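You operate a simulated robot arm through the tools that you are given. There is no shell and no other tool.

You run a simulated robot arm. Do the job below in one go: nothing can be reset, and whatever is moved stays where it is left.

## Task
Fill the dip pan, then soak and plant both seedlings from the green cell tray.
Fine: turn the dip knob to fill till the water reaches the red line, then to off; hold each dry plug under till it darkens, then push it home in an empty cell of the black cell tray; the other seedlings stay put.

The check looks at the end state, three seconds after you hand in, the way a careful person would. Anything else that was tipped, shoved, dropped, spilled or broken makes it a failure.

## Robot
A 7-joint arm with a two-finger parallel gripper, fixed in place. Base frame: the origin is at the foot of the arm, x ahead of it, y to its left, z up. Units: m, degrees, N and s.
With the tool pointing down near the work surface it reaches from about 0.52 to 0.96 m from the base axis. Its first joint turns from -166.0 to 166.0 degrees. Payload 3.91 kg.
The tool frame sits at the grasp point between the pads (the TCP): z along the fingers, y along the line on which they close. The tips reach 0.03 m beyond it. Largest opening 0.11 m; finger width 0.02, thickness 0.01; the body of the gripper, 0.048 by 0.112 m, starts 0.055 m behind the TCP.
Orientation is that of the tool frame in the base frame, as a unit quaternion [w, x, y, z]. With the fingers straight down and closing along the base's y, the tool's x points along the base's -x, its y along +y and its z along -z.

## Interface
- The arm moves only by the tool send_rows. Its argument "series" is one flat list of numbers, 7 for each row, row after row: the finger opening in m, from 0 to 0.11, then the shift along the tool's x, y, z in m, then the turn, a rotation vector about the tool's x, y, z in degrees. In form: [jaw, tx, ty, tz, ax, ay, az, jaw, tx, ty, tz, ax, ay, az, ...]. A call has 1 to 20 rows; each row shifts and turns the commanded pose from where the row before left it, along the tool's axes as they then stand. Each row takes 0.2 s and may step no farther than 0.05 m and 8.6 degrees from the row before; otherwise, or with a gripper value out of range, the whole call is refused. Where a pose cannot be reached the arm comes as near as it can. A force on the tool above 40 N (or 10 N above the force at the start of the call, whichever is more), or a blocked arm, ends the call early, and 0.2 s more pass. Each finger travels about 0.072 m/s and halts on what it meets, pressing with about 42 N; the grip force reading is that of the motor and also rises with nothing between the fingers. The clock runs only during rows and for 0.2 s after the last one: add rows that do not move to give the fingers time. It gives the time, the measured TCP pose, the force on the tool (base axes), the opening and the grip force at its end, in the units of the frame above (readings bear some noise), with the torque about the TCP (base axes, N m) and any sound that the robot's microphone picked up.
- Cameras (640 x 400 px; columns grow to the right, rows downward): "scene" is fixed at [0.2208, -0.6528, 1.6101]; the picture's right is [0.75, -0.66, 0.00], its down [-0.54, -0.61, -0.58] and it looks along [0.38, 0.44, -0.82] (base axes); focal length 283 px, centre (320, 200). "wrist" rides on the gripper at [0.072, 0.017, -0.103] in the tool frame; the picture's right is [-0.23, 0.97, 0.00], its down [-0.76, -0.18, -0.62] and it looks along [-0.61, -0.14, 0.78] (tool axes); focal length 222 px, centre (320, 200). There is no depth. A picture from a camera that has moved, and an enlarged one, comes with that camera's place and axes in the base frame and with its lens. The place of the scene camera against the robot may be out by one fixed shift of up to 0.012 m in any direction.
- camera(camera): a new picture of that camera. It takes no simulated time.
- raise_lower(by): slides the trunk up (or, below 0, down) by that many m; the arm rides with it, the base frame stays. It gives what a move gives, with no picture.
- close_up(camera, box): a new picture of the part [left, top, right, bottom] of that camera's present view, enlarged. It takes no simulated time.
- finish_job(): hands the job in; it is judged then, once.

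Nothing tells you positions but the pictures and the camera data. Unless the task says otherwise, let go and move clear before handing in.

The tools are called as a command line: name --argument value ..., lists and objects as JSON in quotes. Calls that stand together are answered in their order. send_rows: Moves the arm, as the interface text tells. Its arguments: {"type":"object","properties":{"series":{"type":"array"}},"required":["series"]} The other tools are called the same way: raise_lower (by) slides the trunk up or down; camera (camera) takes a picture; close_up (camera, box) takes an enlarged picture of a part of a camera's view; finish_job () hands the job in.

At the start:

```text
time: 0.0
ee_pos: [0.5127, -0.1161, 1.2061]
tcp_rot: [-0.001, 0.0, 1.0, -0.001]
ft_force: [-0.1, -0.4, -0.6]
moment: [-0.01, -0.03, -0.01]
grip_width: 0.1101
grip_force: 0.1
trunk travel left (down, up): [-0.625, 0.057]
```

scene: 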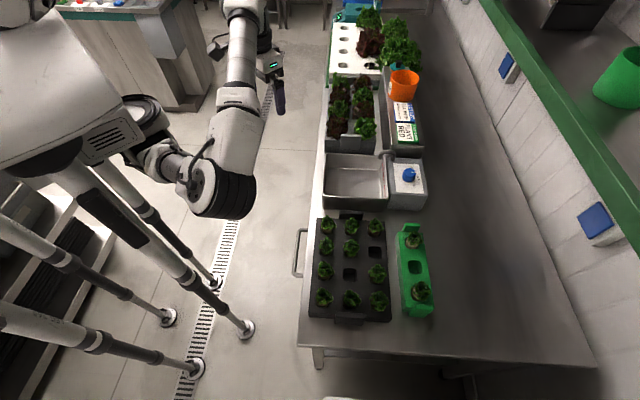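
wrist: 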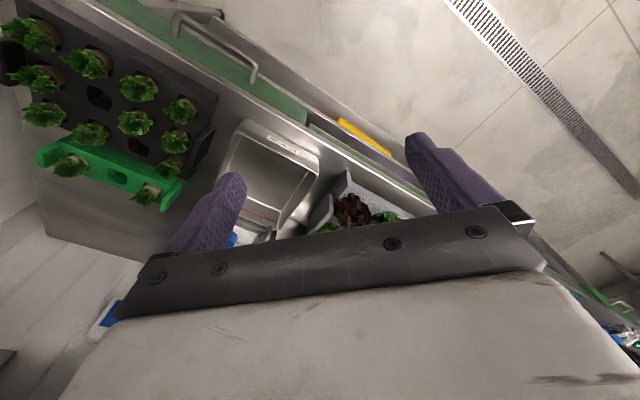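

I see a bench with a black cell tray, a green tray holding two seedlings, a steel dip pan and a box with a blue knob beside it. I'll look closer before I move anything.

close_up --camera "scene" --box '[290, 200, 450, 330]'

close_up --camera "scene" --box '[310, 140, 440, 220]'

close_up --camera "wrist" --box '[0, 0, 240, 150]'

close_up --camera "wrist" --box '[200, 100, 340, 250]'

```text
3.08 times, centred on (370, 265) of scene
camera zoom: at [0.2208, -0.6528, 1.6101], right [0.75, -0.66, 0.0], down [-0.54, -0.61, -0.58], along [0.38, 0.44, -0.82], focal length 871 px, centre (166, 0)
```

zoom: 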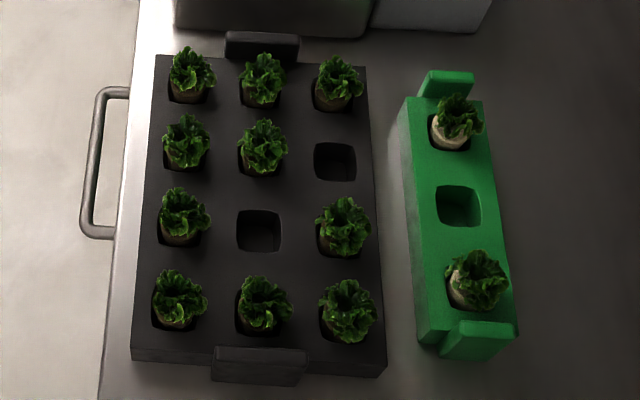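

```text
4.92 times, centred on (375, 180) of scene
camera zoom: at [0.2208, -0.6528, 1.6101], right [0.75, -0.66, 0.0], down [-0.54, -0.61, -0.58], along [0.38, 0.44, -0.82], focal length 1394 px, centre (49, 298)
```

zoom: 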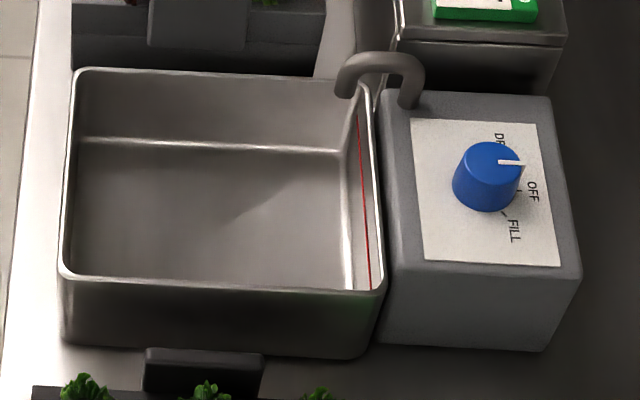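

```text
2.67 times, centred on (120, 75) of wrist
camera zoom: at [0.4401, -0.0981, 1.3087], right [0.23, 0.97, 0.0], down [0.76, -0.18, 0.62], along [0.61, -0.14, -0.78], focal length 592 px, centre (853, 533)
```

zoom: 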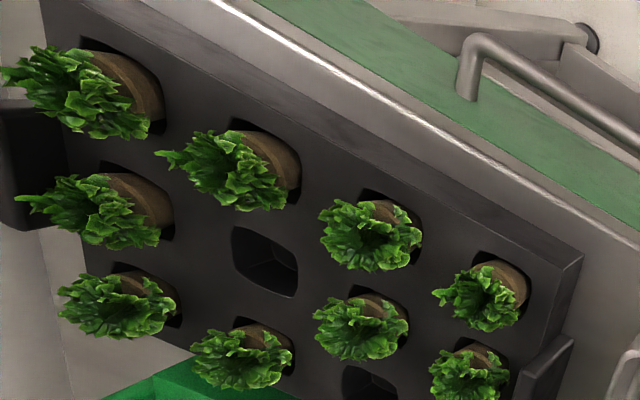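

```text
2.67 times, centred on (270, 175) of wrist
camera zoom: at [0.4401, -0.0981, 1.3087], right [0.23, 0.97, 0.0], down [0.76, -0.18, 0.62], along [0.61, -0.14, -0.78], focal length 592 px, centre (453, 267)
```

zoom: 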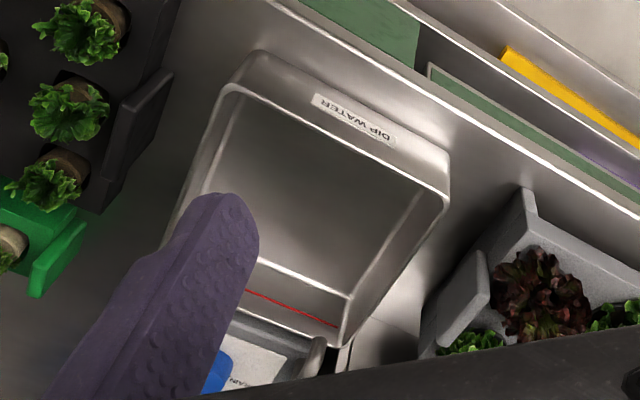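

The bench runs at about 45° to the base axes, and the black tray's top is near z≈0.89. I'll move above the pan and knob with the tool turned to match the bench, so the wrist camera gets a clear view.

send_rows --series '[0.11, -0.02, -0.04, 0, 0, 0, 7.5, 0.11, -0.02, -0.04, 0, 0, 0, 7.5, 0.11, -0.0, -0.045, 0, 0, 0, 7.5, 0.11, 0.0, -0.045, 0, 0, 0, 7.5, 0.11, 0, 0, 0, 0, 0, 7.5, 0.11, 0, 0, 0, 0, 0, 7.5, 0.11, 0, 0, 0, 0, 0, 0]'

camera --camera "wrist"

camera --camera "scene"

```text
time: 1.6
ee_pos: [0.5188, -0.284, 1.2055]
tcp_rot: [0.0, 0.384, 0.924, 0.0]
ft_force: [-0.7, 0.7, 0.8]
moment: [-0.01, 0.0, 0.01]
grip_width: 0.1098
grip_force: 0.1
trunk travel left (down, up): [-0.625, 0.057]
```

```text
taken
camera wrist: at [0.4798, -0.2184, 1.3088], right [0.85, 0.53, 0.0], down [0.41, -0.67, 0.62], along [0.33, -0.53, -0.78], focal length 222 px, centre (320, 200)
```

wrist: 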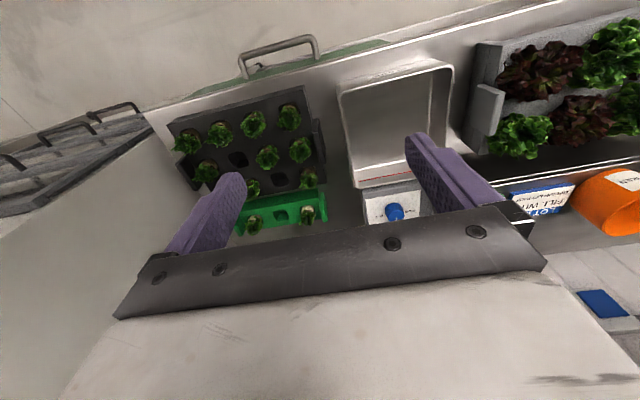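

```text
taken
```

scene: 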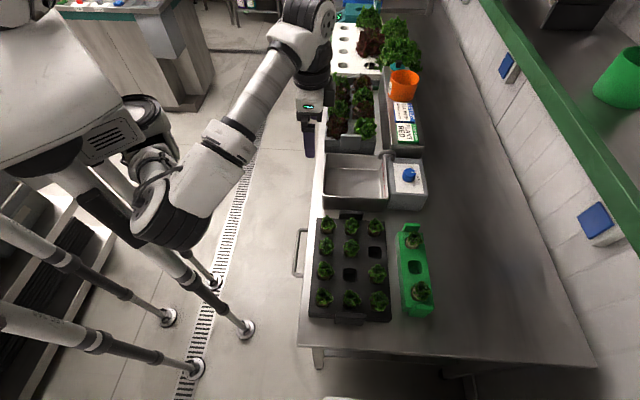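

The tool is now lined up with the bench. I'll zoom in on the knob, the spout and the seedlings from here.

close_up --camera "wrist" --box '[330, 50, 470, 230]'

close_up --camera "wrist" --box '[160, 80, 340, 240]'

close_up --camera "scene" --box '[380, 150, 436, 215]'

close_up --camera "scene" --box '[390, 215, 440, 320]'

```text
2.22 times, centred on (400, 140) of wrist
camera zoom: at [0.4798, -0.2184, 1.3088], right [0.85, 0.53, 0.0], down [0.41, -0.67, 0.62], along [0.33, -0.53, -0.78], focal length 494 px, centre (142, 333)
```

zoom: 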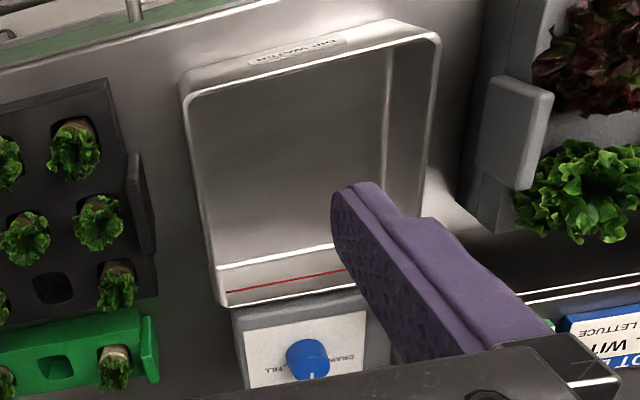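

```text
2.50 times, centred on (250, 160) of wrist
camera zoom: at [0.4798, -0.2184, 1.3088], right [0.85, 0.53, 0.0], down [0.41, -0.67, 0.62], along [0.33, -0.53, -0.78], focal length 555 px, centre (495, 300)
```

zoom: 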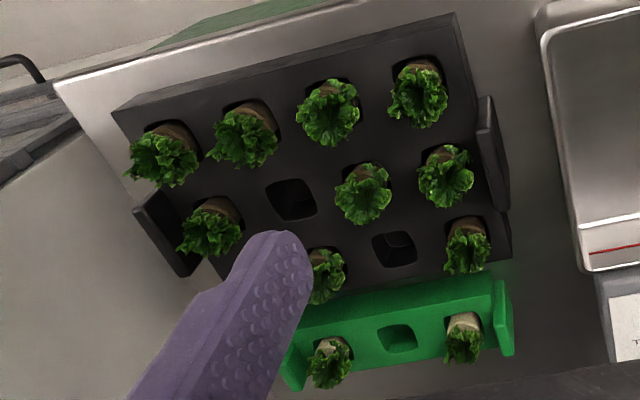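

```text
6.15 times, centred on (408, 182) of scene
camera zoom: at [0.2208, -0.6528, 1.6101], right [0.75, -0.66, 0.0], down [-0.54, -0.61, -0.58], along [0.38, 0.44, -0.82], focal length 1742 px, centre (-222, 308)
```

zoom: 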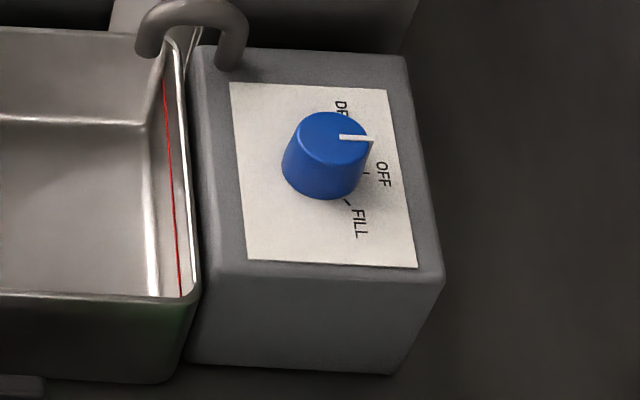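

```text
3.81 times, centred on (415, 268) of scene
camera zoom: at [0.2208, -0.6528, 1.6101], right [0.75, -0.66, 0.0], down [-0.54, -0.61, -0.58], along [0.38, 0.44, -0.82], focal length 1078 px, centre (-42, -57)
```

zoom: 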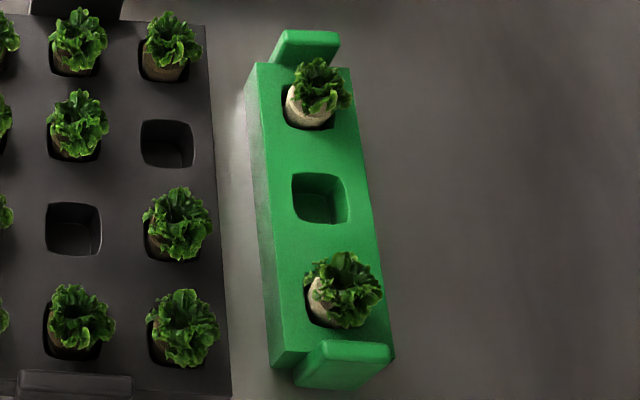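

The knob's pointer is at OFF, facing away from the robot, and FILL is clockwise seen from above. The knob top is roughly (0.786, -0.404, 0.956). I'll move in above the spout's height for a closer look.

send_rows --series '[0.11, -0.034, 0.017, 0.0145, 0, 0, 0, 0.11, -0.034, 0.017, 0.0145, 0, 0, 0, 0.11, -0.034, 0.017, 0.0145, 0, 0, 0, 0.11, -0.034, 0.017, 0.0145, 0, 0, 0, 0.11, -0.034, 0.017, 0.0145, 0, 0, 0, 0.11, -0.034, 0.017, 0.0145, 0, 0, 0, 0.11, 0, 0, 0, 0, 0, 0]'

camera --camera "wrist"

camera --camera "scene"

```text
time: 3.2
ee_pos: [0.7339, -0.3585, 1.1188]
tcp_rot: [0.0, 0.383, 0.924, 0.0]
ft_force: [0.5, -0.1, 0.0]
moment: [-0.02, 0.0, -0.04]
grip_width: 0.1105
grip_force: 0.0
trunk travel left (down, up): [-0.625, 0.057]
```

```text
taken
camera wrist: at [0.6952, -0.2934, 1.223], right [0.85, 0.53, 0.0], down [0.41, -0.66, 0.62], along [0.33, -0.53, -0.78], focal length 222 px, centre (320, 200)
```

wrist: 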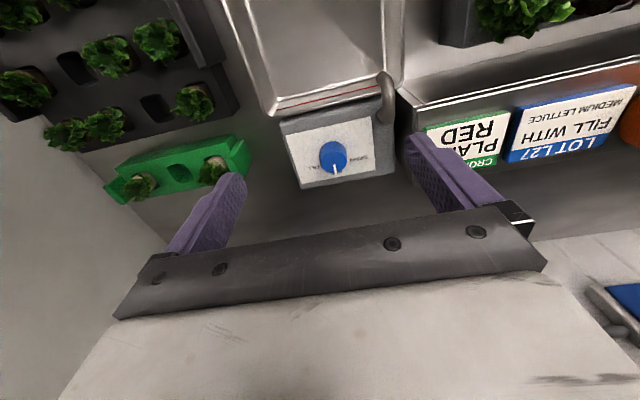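

```text
taken
```

scene: 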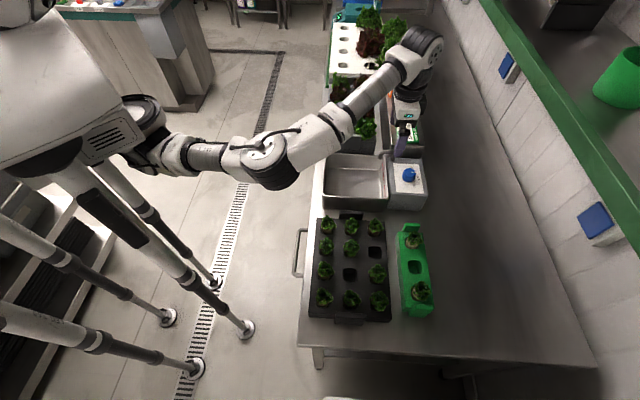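

close_up --camera "wrist" --box '[260, 60, 420, 200]'

close_up --camera "wrist" --box '[90, 80, 260, 220]'

```text
2.86 times, centred on (340, 130) of wrist
camera zoom: at [0.6952, -0.2934, 1.223], right [0.85, 0.53, 0.0], down [0.41, -0.66, 0.62], along [0.33, -0.53, -0.78], focal length 635 px, centre (263, 400)
```

zoom: 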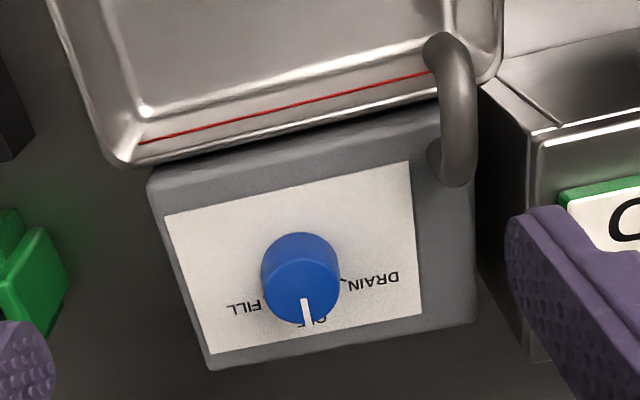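

```text
2.86 times, centred on (175, 150) of wrist
camera zoom: at [0.6952, -0.2934, 1.223], right [0.85, 0.53, 0.0], down [0.41, -0.66, 0.62], along [0.33, -0.53, -0.78], focal length 635 px, centre (734, 343)
```

zoom: 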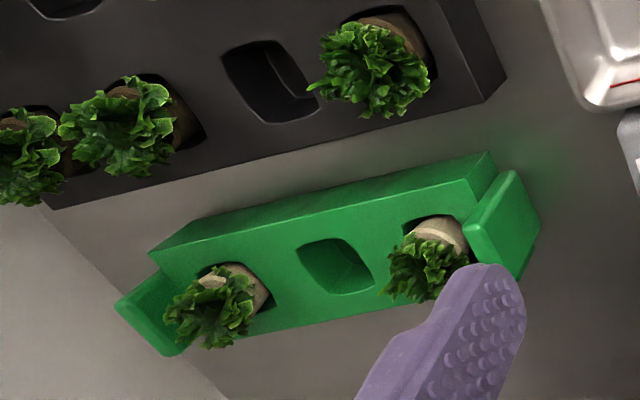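

The knob is at about (0.793, -0.413) with its top near z 0.947. The spout stands on the +t side of it. I'll narrow the jaws, centre over the knob and pre-turn the tool 30° counter-clockwise so there is room for the turn.

send_rows --series '[0.065, -0.0268, 0.0013, 0.0, 0, 0, 0, 0.065, -0.0268, 0.0013, 0.0, 0, 0, 0, 0.065, -0.0268, 0.0013, 0.02, 0, 0, 0, 0.065, 0, 0, 0.02, 0, 0, -7.5, 0.065, 0, 0, 0.02, 0, 0, -7.5, 0.065, 0, 0, 0.01, 0, 0, -7.5, 0.065, 0, 0, 0.0, 0, 0, -7.5, 0.065, 0, 0, 0, 0, 0, 0]'

camera --camera "wrist"

close_up --camera "wrist" --box '[240, 100, 400, 220]'

close_up --camera "scene" --box '[360, 100, 460, 220]'

```text
time: 5.0
ee_pos: [0.7944, -0.4107, 1.0535]
tcp_rot: [0.001, 0.227, 0.974, 0.0]
ft_force: [0.7, -0.1, 0.4]
moment: [0.02, 0.0, 0.0]
grip_width: 0.065
grip_force: 0.1
out of reach, approached as far as the arm can: row 6, 7
trunk travel left (down, up): [-0.625, 0.057]
```

```text
taken
camera wrist: at [0.7363, -0.3618, 1.1564], right [0.63, 0.77, 0.0], down [0.6, -0.5, 0.62], along [0.48, -0.4, -0.78], focal length 222 px, centre (320, 200)
```

wrist: 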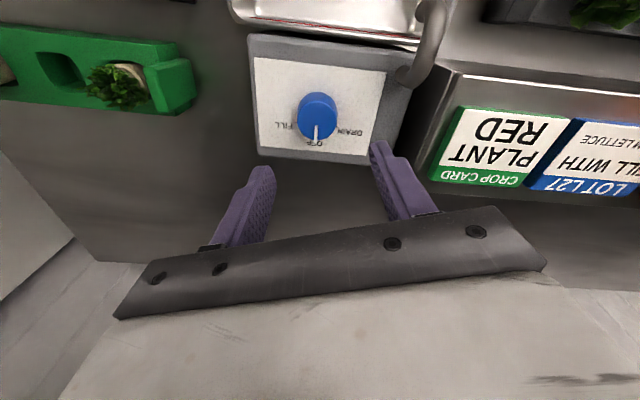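

```text
3.33 times, centred on (320, 160) of wrist
camera zoom: at [0.7363, -0.3618, 1.1564], right [0.63, 0.77, 0.0], down [0.6, -0.5, 0.62], along [0.48, -0.4, -0.78], focal length 740 px, centre (320, 333)
```

zoom: 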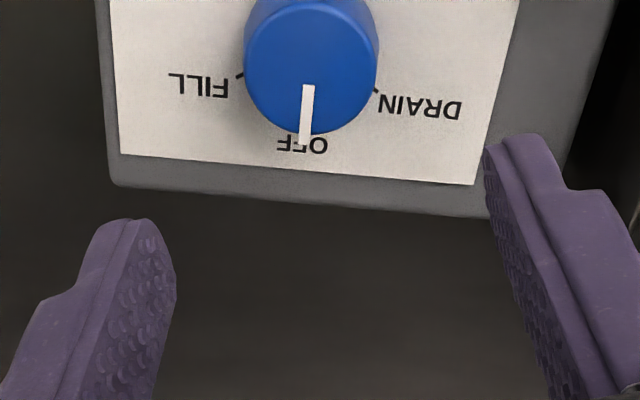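

```text
3.33 times, centred on (410, 160) of scene
camera zoom: at [0.2208, -0.6528, 1.6101], right [0.75, -0.66, 0.0], down [-0.54, -0.61, -0.58], along [0.38, 0.44, -0.82], focal length 944 px, centre (20, 333)
```

zoom: 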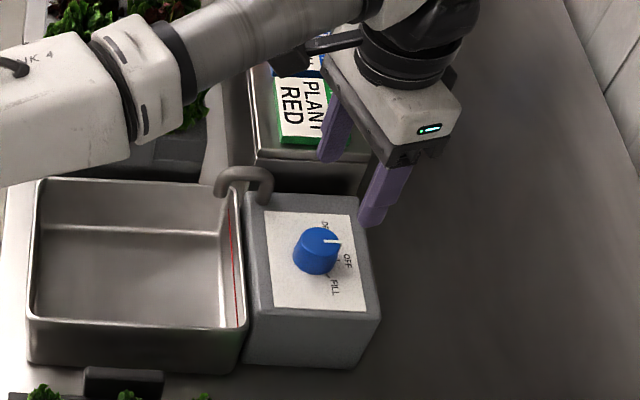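

The arm can't quite reach the last rows from this trunk height, so the shoulder is too high. I'll raise the hand 0.2 m and then slide the trunk down by about the same amount.

send_rows --series '[0.065, 0, 0, -0.05, 0, 0, 0, 0.065, 0, 0, -0.05, 0, 0, 0, 0.065, 0, 0, -0.05, 0, 0, 0, 0.065, 0, 0, -0.05, 0, 0, 0, 0.065, 0, 0, 0, 0, 0, 0]'

```text
time: 6.2
ee_pos: [0.7836, -0.405, 1.1149]
tcp_rot: [0.0, 0.227, 0.974, 0.0]
ft_force: [-0.1, -0.3, -0.6]
moment: [0.01, 0.01, -0.01]
grip_width: 0.0649
grip_force: 0.0
out of reach, approached as far as the arm can: row 1, 2, 3, 4
trunk travel left (down, up): [-0.625, 0.057]
```

Going up is what runs out of reach, so lower is better at this radius. I'll step back down slowly and see where the commanded pose stands.

send_rows --series '[0.065, 0, 0, 0.02, 0, 0, 0, 0.065, 0, 0, 0.02, 0, 0, 0, 0.065, 0, 0, 0, 0, 0, 0]'

```text
time: 7.0
ee_pos: [0.7833, -0.4065, 1.0729]
tcp_rot: [0.0, 0.229, 0.974, -0.001]
ft_force: [-0.9, -0.5, -0.2]
moment: [-0.02, 0.0, -0.01]
grip_width: 0.0649
grip_force: 0.0
trunk travel left (down, up): [-0.625, 0.057]
```

close_up --camera "wrist" --box '[240, 50, 400, 150]'

```text
4.00 times, centred on (320, 100) of wrist
camera zoom: at [0.7258, -0.3572, 1.1767], right [0.63, 0.77, 0.0], down [0.6, -0.5, 0.62], along [0.48, -0.4, -0.78], focal length 888 px, centre (320, 600)
```

zoom: 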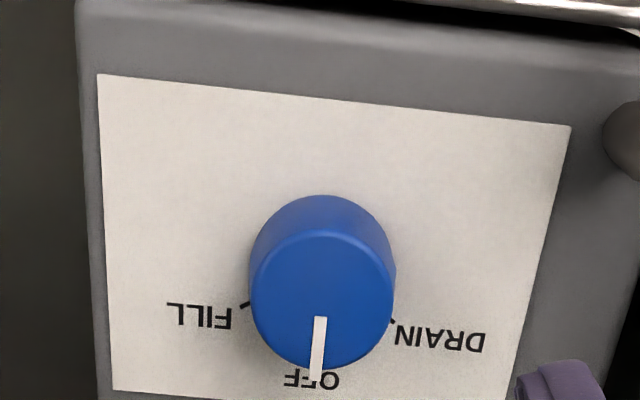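

The knob sits about 10 mm ahead of the tool axis. I'll centre on it, go down a bit and try the extra pre-turn again at this lower height.

send_rows --series '[0.065, -0.0096, -0.0018, 0.0, 0, 0, 0, 0.065, 0, 0, 0.03, 0, 0, 0, 0.065, 0, 0, 0.03, 0, 0, -6, 0.065, 0, 0, 0, 0, 0, -6, 0.065, 0, 0, 0, 0, 0, 0]'

camera --camera "wrist"

close_up --camera "wrist" --box '[240, 80, 400, 180]'

camera --camera "scene"

```text
time: 8.2
ee_pos: [0.7913, -0.4108, 1.0327]
tcp_rot: [0.0, 0.21, 0.978, 0.0]
ft_force: [0.5, 0.5, 0.4]
moment: [0.03, -0.04, 0.03]
grip_width: 0.065
grip_force: 0.1
out of reach, approached as far as the arm can: row 3, 4
trunk travel left (down, up): [-0.625, 0.057]
```

```text
taken
camera wrist: at [0.7323, -0.3644, 1.1368], right [0.61, 0.79, 0.0], down [0.62, -0.47, 0.62], along [0.5, -0.38, -0.78], focal length 222 px, centre (320, 200)
```

wrist: 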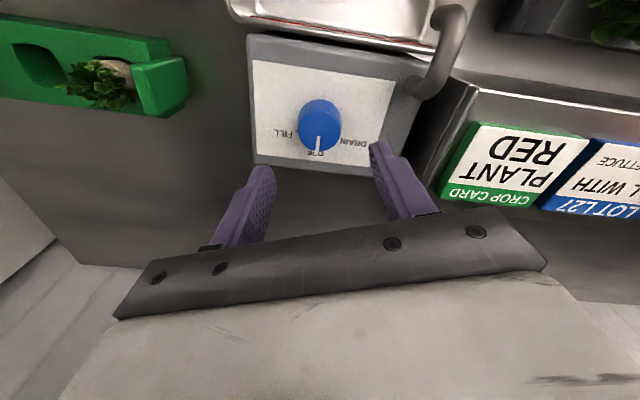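

```text
4.00 times, centred on (320, 130) of wrist
camera zoom: at [0.7323, -0.3644, 1.1368], right [0.61, 0.79, 0.0], down [0.62, -0.47, 0.62], along [0.5, -0.38, -0.78], focal length 888 px, centre (320, 480)
```

zoom: 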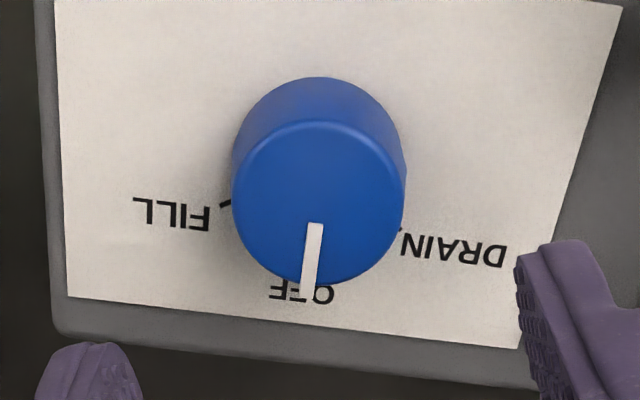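

```text
taken
```

scene: 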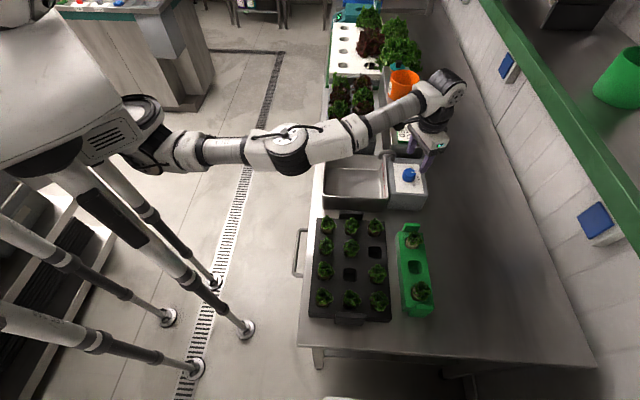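

The arm is almost straight here, so its best reach is level with about z≈1.05. I'll pull back and up, lower the trunk 0.12 m, then go out to the knob again.

send_rows --series '[0.065, 0.035, 0.013, -0.025, 0, 0, 0, 0.065, 0.035, 0.013, -0.025, 0, 0, 0, 0.065, 0.035, 0.013, -0.025, 0, 0, 0, 0.065, 0.035, 0.013, -0.025, 0, 0, 0, 0.065, 0, 0, 0, 0, 0, 0]'

raise_lower --by -0.12

camera --camera "scene"

camera --camera "wrist"

```text
time: 9.4
ee_pos: [0.6828, -0.3072, 1.1324]
tcp_rot: [0.001, 0.21, 0.978, 0.0]
ft_force: [0.3, -0.5, -0.1]
moment: [0.01, 0.01, 0.01]
grip_width: 0.065
grip_force: 0.1
trunk travel left (down, up): [-0.625, 0.057]
```

```text
time: 10.9
ee_pos: [0.6835, -0.3078, 1.0129]
tcp_rot: [-0.001, 0.211, 0.978, 0.0]
ft_force: [0.7, -0.2, 0.6]
moment: [0.05, -0.02, 0.01]
grip_width: 0.065
grip_force: 0.0
trunk travel left (down, up): [-0.505, 0.177]
```

```text
taken
```

scene: 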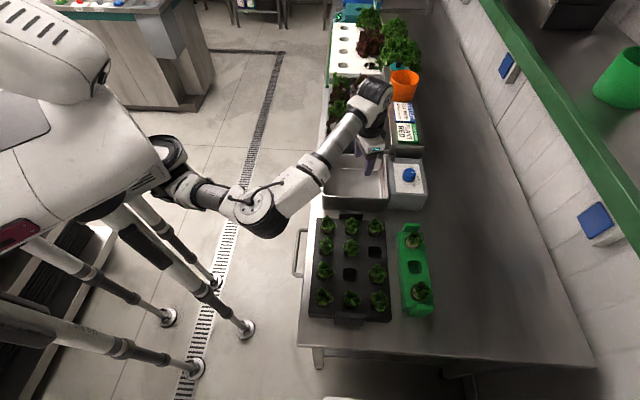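

```text
taken
camera wrist: at [0.624, -0.2611, 1.1168], right [0.61, 0.79, 0.0], down [0.62, -0.47, 0.62], along [0.5, -0.38, -0.78], focal length 222 px, centre (320, 200)
```

wrist: 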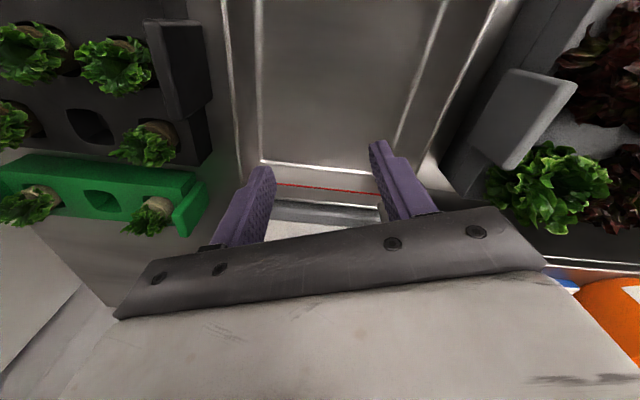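

send_rows --series '[0.065, 0, 0, -0.01, 0, 0, -7, 0.065, 0, 0, -0.01, 0, 0, -7, 0.065, -0.0311, -0.021, 0, 0, 0, 0, 0.065, -0.0311, -0.021, 0, 0, 0, 0, 0.065, -0.0311, -0.021, 0, 0, 0, 0, 0.065, -0.0311, -0.021, 0, 0, 0, 0, 0.065, 0, 0, 0, 0, 0, 0]'

camera --camera "wrist"

close_up --camera "wrist" --box '[240, 80, 400, 180]'

```text
time: 12.5
ee_pos: [0.7461, -0.3528, 1.021]
tcp_rot: [0.0, 0.09, 0.996, 0.0]
ft_force: [0.1, -0.1, 0.7]
moment: [0.02, -0.01, 0.0]
grip_width: 0.0648
grip_force: 0.0
out of reach, approached as far as the arm can: row 4, 5, 6
trunk travel left (down, up): [-0.505, 0.177]
```

```text
taken
camera wrist: at [0.6776, -0.3218, 1.124], right [0.4, 0.92, 0.0], down [0.72, -0.31, 0.62], along [0.57, -0.25, -0.78], focal length 222 px, centre (320, 200)
```

wrist: 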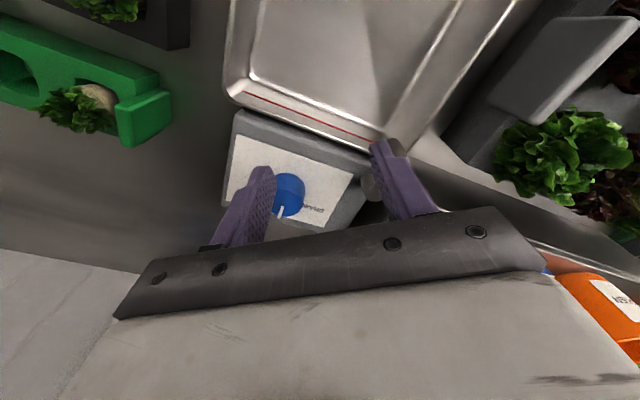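

```text
4.00 times, centred on (320, 130) of wrist
camera zoom: at [0.6776, -0.3218, 1.124], right [0.4, 0.92, 0.0], down [0.72, -0.31, 0.62], along [0.57, -0.25, -0.78], focal length 888 px, centre (320, 480)
```

zoom: 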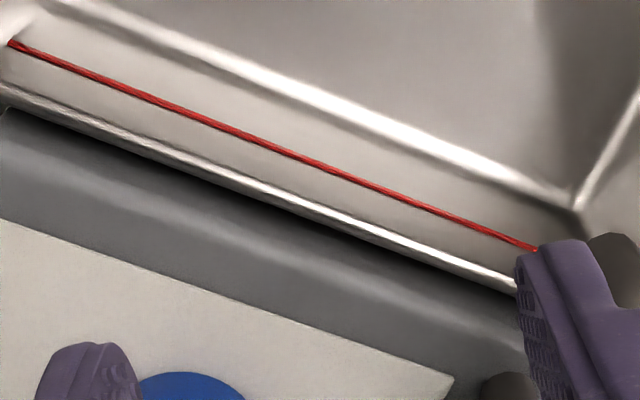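

Reach looks tied to the tool's yaw here. I'll turn back toward bench alignment, move over the knob again and test how far the tool can turn.

send_rows --series '[0.065, 0, 0, 0, 0, 0, 7, 0.065, 0, 0, 0, 0, 0, 7, 0.065, 0, 0, 0, 0, 0, 7, 0.065, 0, 0, 0, 0, 0, 7, 0.065, 0, 0, 0, 0, 0, 6.7, 0.065, -0.0368, -0.005, 0, 0, 0, 0, 0.065, -0.0368, -0.005, 0, 0, 0, 0, 0.065, 0, 0, 0, 0, 0, 0]'

camera --camera "wrist"

camera --camera "scene"

```text
time: 14.3
ee_pos: [0.7873, -0.4016, 1.0213]
tcp_rot: [0.0, 0.382, 0.924, -0.001]
ft_force: [0.2, 0.5, -0.4]
moment: [-0.02, 0.0, 0.02]
grip_width: 0.0649
grip_force: 0.1
out of reach, approached as far as the arm can: row 7
trunk travel left (down, up): [-0.505, 0.177]
```

```text
taken
camera wrist: at [0.7475, -0.3375, 1.1244], right [0.85, 0.53, 0.0], down [0.41, -0.66, 0.62], along [0.33, -0.53, -0.78], focal length 222 px, centre (320, 200)
```

wrist: 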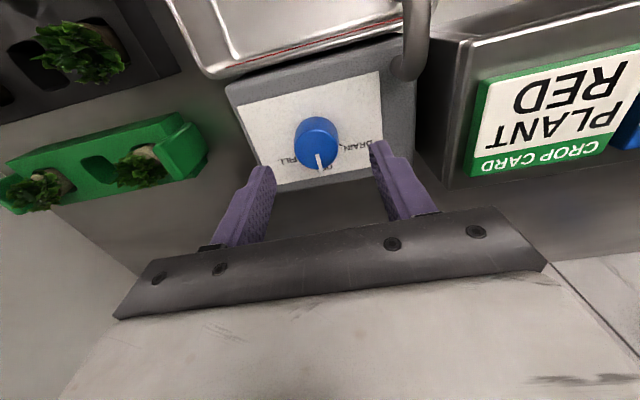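

```text
taken
```

scene: 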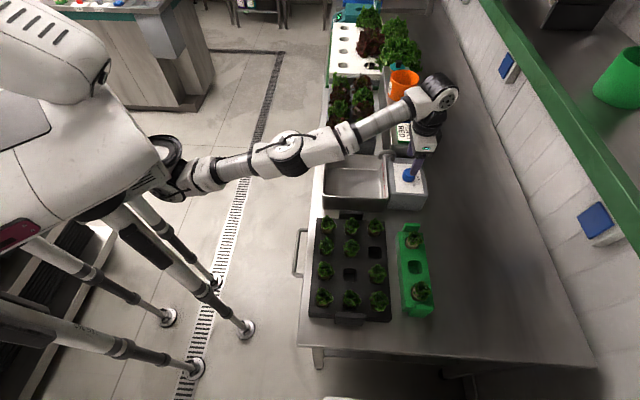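

send_rows --series '[0.065, 0, 0, 0.03, 0, 0, 0, 0.065, -0.0103, -0.005, 0.01, 0, 0, 0, 0.065, 0, 0, 0, 0, 0, 0]'

close_up --camera "wrist" --box '[220, 80, 420, 220]'

close_up --camera "scene" --box '[360, 120, 460, 220]'

```text
time: 15.1
ee_pos: [0.7901, -0.4125, 0.9809]
tcp_rot: [0.0, 0.382, 0.924, 0.0]
ft_force: [0.4, 0.6, -0.1]
moment: [0.0, 0.01, 0.01]
grip_width: 0.065
grip_force: 0.1
trunk travel left (down, up): [-0.505, 0.177]
```

```text
2.86 times, centred on (320, 150) of wrist
camera zoom: at [0.7512, -0.3488, 1.0838], right [0.85, 0.53, 0.0], down [0.41, -0.66, 0.62], along [0.33, -0.53, -0.78], focal length 635 px, centre (320, 343)
```

zoom: 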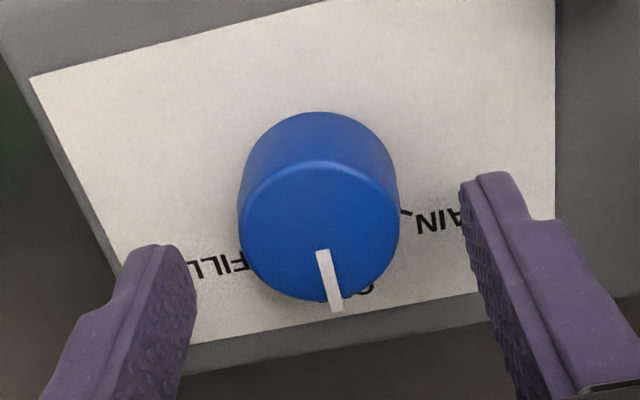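

```text
4.00 times, centred on (410, 170) of scene
camera zoom: at [0.2208, -0.6528, 1.6101], right [0.75, -0.66, 0.0], down [-0.54, -0.61, -0.58], along [0.38, 0.44, -0.82], focal length 1132 px, centre (-40, 320)
```

zoom: 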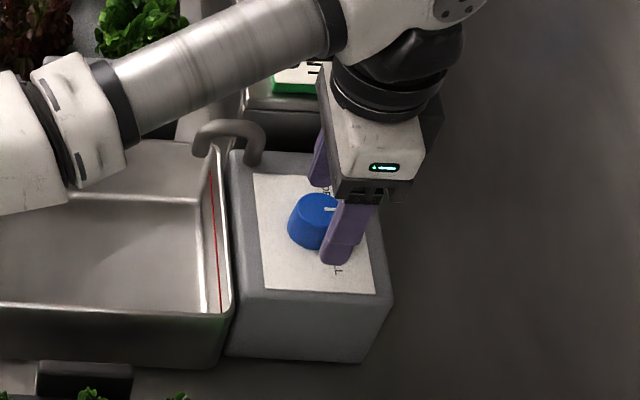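

The tool is centred on the knob and it's reachable now. I'll go down 20 mm and close gently on it.

send_rows --series '[0.065, 0, 0, 0.01, 0, 0, 0, 0.065, 0, 0, 0.01, 0, 0, 0, 0.055, 0, 0, 0, 0, 0, 0, 0.045, 0, 0, 0, 0, 0, 0, 0.03, 0, 0, 0, 0, 0, 0, 0.03, 0, 0, 0, 0, 0, 0]'

close_up --camera "wrist" --box '[220, 80, 420, 220]'

```text
time: 16.5
ee_pos: [0.7894, -0.4105, 0.9658]
tcp_rot: [0.003, 0.381, 0.924, 0.0]
ft_force: [2.3, 1.5, 34.7]
moment: [-0.12, 0.7, 0.24]
grip_width: 0.0384
grip_force: 8.1
trunk travel left (down, up): [-0.505, 0.177]
```

```text
2.86 times, centred on (320, 150) of wrist
camera zoom: at [0.7493, -0.3469, 1.0682], right [0.85, 0.53, 0.0], down [0.41, -0.66, 0.63], along [0.34, -0.53, -0.78], focal length 635 px, centre (320, 343)
```

zoom: 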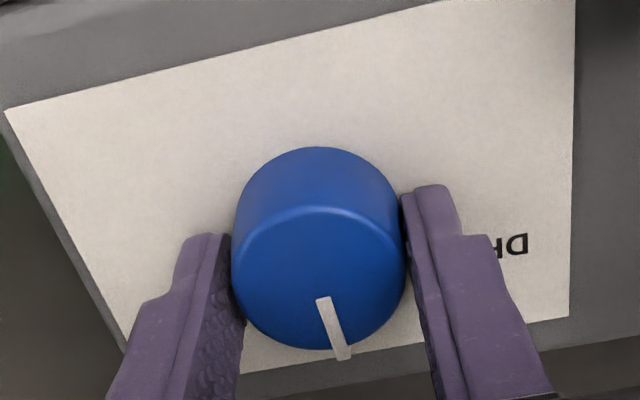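

The force is 35 N upward, likely from the knob's taper or the tips touching the panel. I'll ease the commanded height up a few mm.

send_rows --series '[0.03, 0, 0, -0.004, 0, 0, 0, 0.03, 0, 0, 0, 0, 0, 0]'

```text
time: 17.1
ee_pos: [0.7891, -0.412, 0.9665]
tcp_rot: [0.0, 0.381, 0.925, 0.0]
ft_force: [-1.0, 13.8, 12.4]
moment: [0.01, 0.03, -0.32]
grip_width: 0.0383
grip_force: 8.2
trunk travel left (down, up): [-0.505, 0.177]
```

send_rows --series '[0.03, 0, 0, -0.001, 0, 0, 7, 0.03, 0, 0, 0, 0, 0, 7, 0.03, 0, 0, 0, 0, 0, 7]'

camera --camera "wrist"

close_up --camera "scene" --box '[310, 130, 450, 220]'

```text
time: 17.9
ee_pos: [0.7891, -0.4143, 0.9667]
tcp_rot: [0.001, 0.546, 0.838, -0.001]
ft_force: [13.6, -4.1, 2.1]
moment: [-0.94, -1.18, -0.07]
grip_width: 0.0372
grip_force: 45.3
trunk travel left (down, up): [-0.505, 0.177]
```

```text
taken
camera wrist: at [0.7761, -0.3398, 1.0684], right [0.98, 0.19, 0.0], down [0.15, -0.77, 0.62], along [0.12, -0.61, -0.78], focal length 222 px, centre (320, 200)
```

wrist: 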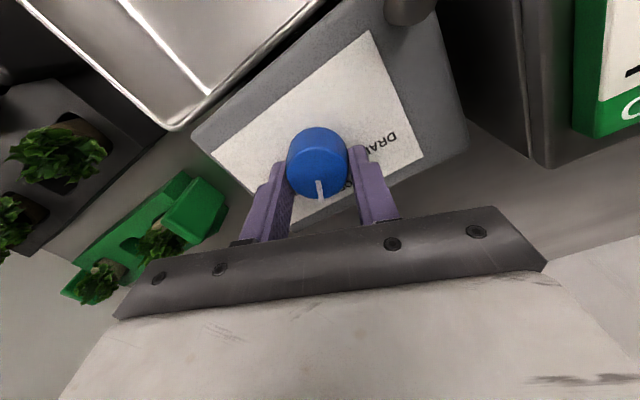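

```text
4.44 times, centred on (380, 175) of scene
camera zoom: at [0.2208, -0.6528, 1.6101], right [0.75, -0.66, 0.0], down [-0.54, -0.61, -0.58], along [0.38, 0.44, -0.82], focal length 1258 px, centre (53, 311)
```

zoom: 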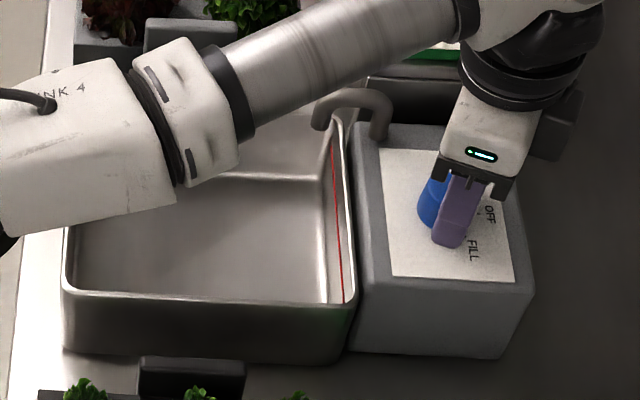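

The knob turns with the fingers. I'll continue towards FILL.

send_rows --series '[0.03, 0, 0, 0, 0, 0, 7, 0.03, 0, 0, 0, 0, 0, 7, 0.03, 0, 0, 0, 0, 0, 7, 0.03, 0, 0, 0, 0, 0, 5]'

camera --camera "wrist"

close_up --camera "scene" --box '[310, 130, 450, 220]'

```text
time: 18.9
ee_pos: [0.7858, -0.4148, 0.9654]
tcp_rot: [-0.001, 0.721, 0.693, -0.001]
ft_force: [-17.4, -0.4, -6.9]
moment: [-0.06, 0.23, 0.14]
grip_width: 0.0377
grip_force: 44.7
trunk travel left (down, up): [-0.505, 0.177]
```

```text
taken
camera wrist: at [0.8073, -0.3421, 1.0686], right [0.96, -0.27, -0.01], down [-0.2, -0.76, 0.62], along [-0.17, -0.6, -0.78], focal length 222 px, centre (320, 200)
```

wrist: 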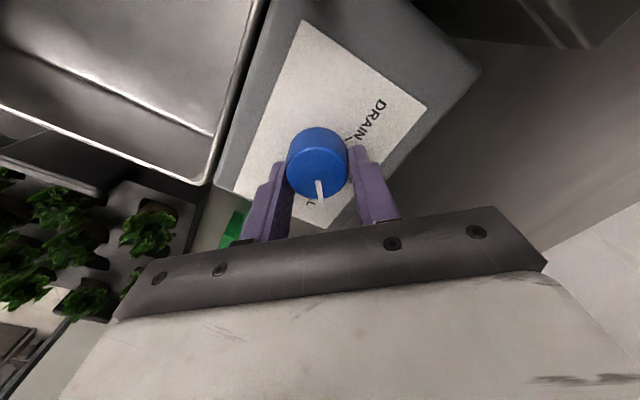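

```text
4.44 times, centred on (380, 175) of scene
camera zoom: at [0.2208, -0.6528, 1.6101], right [0.75, -0.66, 0.0], down [-0.54, -0.61, -0.58], along [0.38, 0.44, -0.82], focal length 1258 px, centre (53, 311)
```

zoom: 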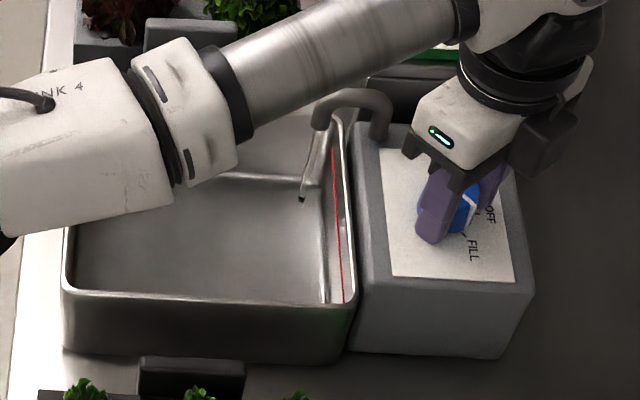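

Water has started to run from the spout. I'll turn a little further to reach FILL properly.

send_rows --series '[0.03, 0, 0, 0, 0, 0, 6]'

close_up --camera "wrist" --box '[220, 80, 420, 240]'

close_up --camera "scene" --box '[310, 130, 450, 220]'

```text
time: 19.5
ee_pos: [0.7859, -0.4149, 0.9649]
tcp_rot: [-0.004, 0.756, 0.654, -0.003]
ft_force: [-7.7, 2.3, 0.1]
moment: [0.24, -0.02, 0.13]
grip_width: 0.0376
grip_force: 45.4
trunk travel left (down, up): [-0.505, 0.177]
stopped in row 1: the force on the tool passed its limit at 41 N (the readings are from after the stop); the commanded pose is now the measured one
```

```text
2.50 times, centred on (320, 160) of wrist
camera zoom: at [0.8146, -0.3446, 1.0686], right [0.93, -0.37, -0.01], down [-0.28, -0.73, 0.62], along [-0.24, -0.58, -0.78], focal length 555 px, centre (320, 300)
```

zoom: 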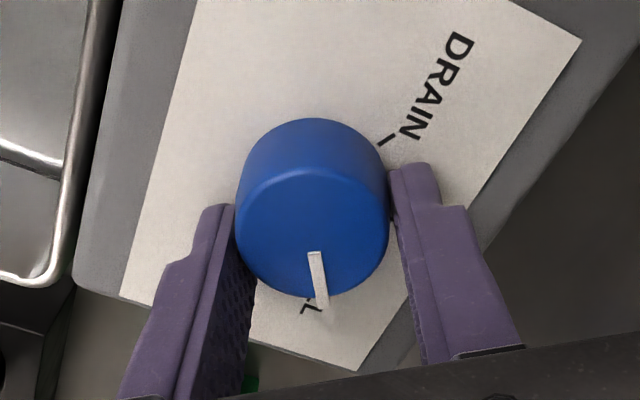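

```text
4.44 times, centred on (380, 175) of scene
camera zoom: at [0.2208, -0.6528, 1.6101], right [0.75, -0.66, 0.0], down [-0.54, -0.61, -0.58], along [0.38, 0.44, -0.82], focal length 1258 px, centre (53, 311)
```

zoom: 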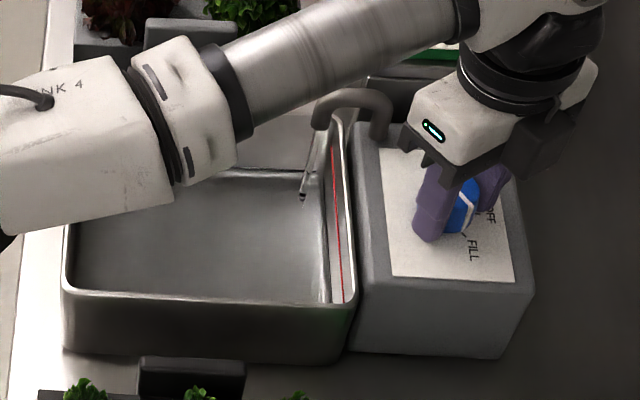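

It's at the FILL stop (about 53°) and water is running. I'll wait in short intervals and watch the level against the red line.

send_rows --series '[0.03, 0, 0, 0, 0, 0, 0, 0.03, 0, 0, 0, 0, 0, 0, 0.03, 0, 0, 0, 0, 0, 0, 0.03, 0, 0, 0, 0, 0, 0, 0.03, 0, 0, 0, 0, 0, 0]'

close_up --camera "scene" --box '[320, 145, 410, 205]'

```text
time: 20.7
ee_pos: [0.7866, -0.4143, 0.9655]
tcp_rot: [-0.003, 0.756, 0.654, -0.003]
ft_force: [-13.3, 1.8, 0.3]
moment: [-0.06, 0.44, 0.09]
grip_width: 0.0374
grip_force: 44.8
trunk travel left (down, up): [-0.505, 0.177]
```

```text
6.67 times, centred on (365, 175) of scene
camera zoom: at [0.2208, -0.6528, 1.6101], right [0.75, -0.66, 0.0], down [-0.54, -0.61, -0.58], along [0.38, 0.44, -0.82], focal length 1887 px, centre (20, 367)
```

zoom: 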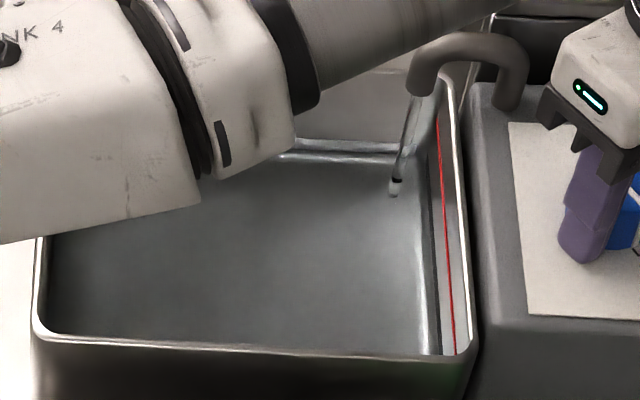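

send_rows --series '[0.03, 0, 0, 0, 0, 0, 0, 0.03, 0, 0, 0, 0, 0, 0, 0.03, 0, 0, 0, 0, 0, 0, 0.03, 0, 0, 0, 0, 0, 0]'

close_up --camera "scene" --box '[320, 145, 410, 205]'

```text
time: 21.7
ee_pos: [0.7849, -0.4148, 0.9654]
tcp_rot: [-0.003, 0.756, 0.654, -0.002]
ft_force: [-14.7, 1.7, -0.9]
moment: [-0.14, 0.51, 0.1]
grip_width: 0.0375
grip_force: 45.1
trunk travel left (down, up): [-0.505, 0.177]
```

```text
6.67 times, centred on (365, 175) of scene
camera zoom: at [0.2208, -0.6528, 1.6101], right [0.75, -0.66, 0.0], down [-0.54, -0.61, -0.58], along [0.38, 0.44, -0.82], focal length 1887 px, centre (20, 367)
```

zoom: 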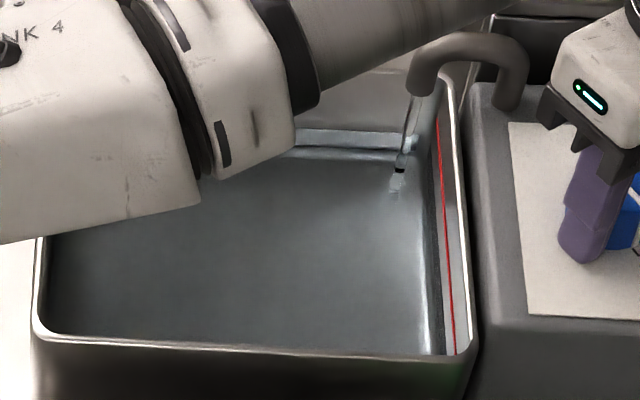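

send_rows --series '[0.03, 0, 0, 0, 0, 0, 0, 0.03, 0, 0, 0, 0, 0, 0, 0.03, 0, 0, 0, 0, 0, 0, 0.03, 0, 0, 0, 0, 0, 0]'

close_up --camera "scene" --box '[320, 145, 410, 205]'

close_up --camera "scene" --box '[365, 155, 395, 200]'

```text
time: 22.7
ee_pos: [0.7863, -0.4146, 0.9661]
tcp_rot: [-0.005, 0.756, 0.654, -0.001]
ft_force: [-16.2, 0.9, -1.9]
moment: [-0.03, 0.51, 0.06]
grip_width: 0.0375
grip_force: 44.7
trunk travel left (down, up): [-0.505, 0.177]
```

```text
6.67 times, centred on (365, 175) of scene
camera zoom: at [0.2208, -0.6528, 1.6101], right [0.75, -0.66, 0.0], down [-0.54, -0.61, -0.58], along [0.38, 0.44, -0.82], focal length 1887 px, centre (20, 367)
```

zoom: 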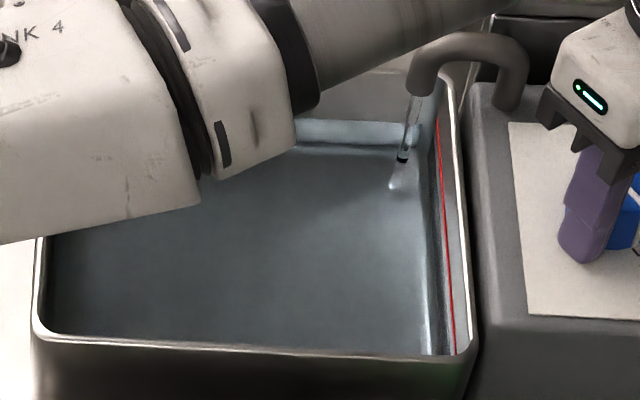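

```text
8.89 times, centred on (380, 178) of scene
camera zoom: at [0.2208, -0.6528, 1.6101], right [0.75, -0.66, 0.0], down [-0.54, -0.61, -0.58], along [0.38, 0.44, -0.82], focal length 2516 px, centre (-213, 400)
```

zoom: 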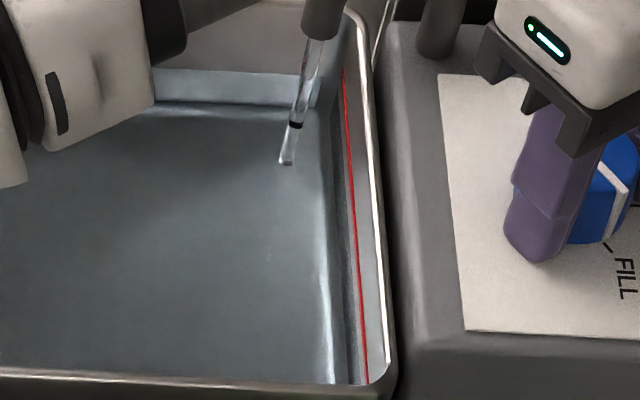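

The level is getting close to the red line, so I'll check the corner more closely before running any more time.

close_up --camera "scene" --box '[368, 155, 392, 170]'

close_up --camera "scene" --box '[368, 170, 392, 200]'

camera --camera "wrist"

```text
16.00 times, centred on (380, 162) of scene
camera zoom: at [0.2208, -0.6528, 1.6101], right [0.75, -0.66, 0.0], down [-0.54, -0.61, -0.58], along [0.38, 0.44, -0.82], focal length 4530 px, centre (-640, 800)
```

zoom: 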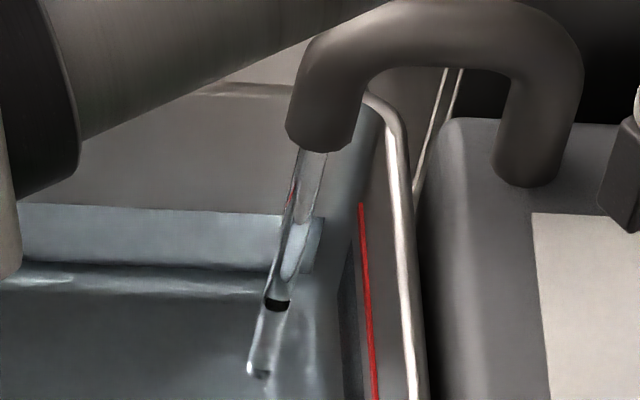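

```text
13.33 times, centred on (380, 185) of scene
camera zoom: at [0.2208, -0.6528, 1.6101], right [0.75, -0.66, 0.0], down [-0.54, -0.61, -0.58], along [0.38, 0.44, -0.82], focal length 3775 px, centre (-480, 400)
```

zoom: 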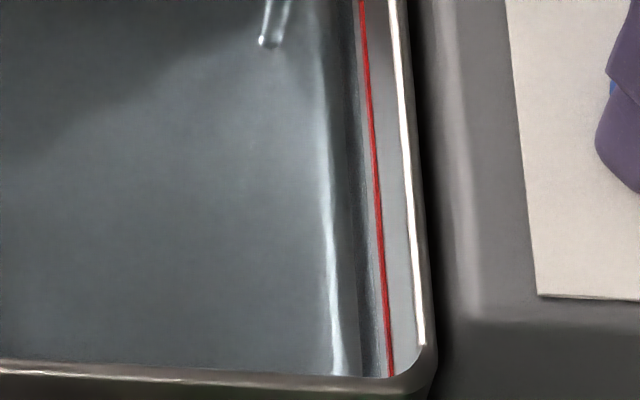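

```text
taken
camera wrist: at [0.8144, -0.3445, 1.0687], right [0.93, -0.36, -0.01], down [-0.28, -0.73, 0.62], along [-0.23, -0.58, -0.78], focal length 222 px, centre (320, 200)
```

wrist: 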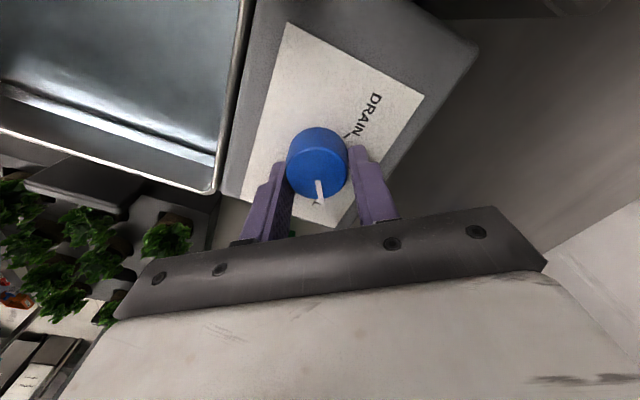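

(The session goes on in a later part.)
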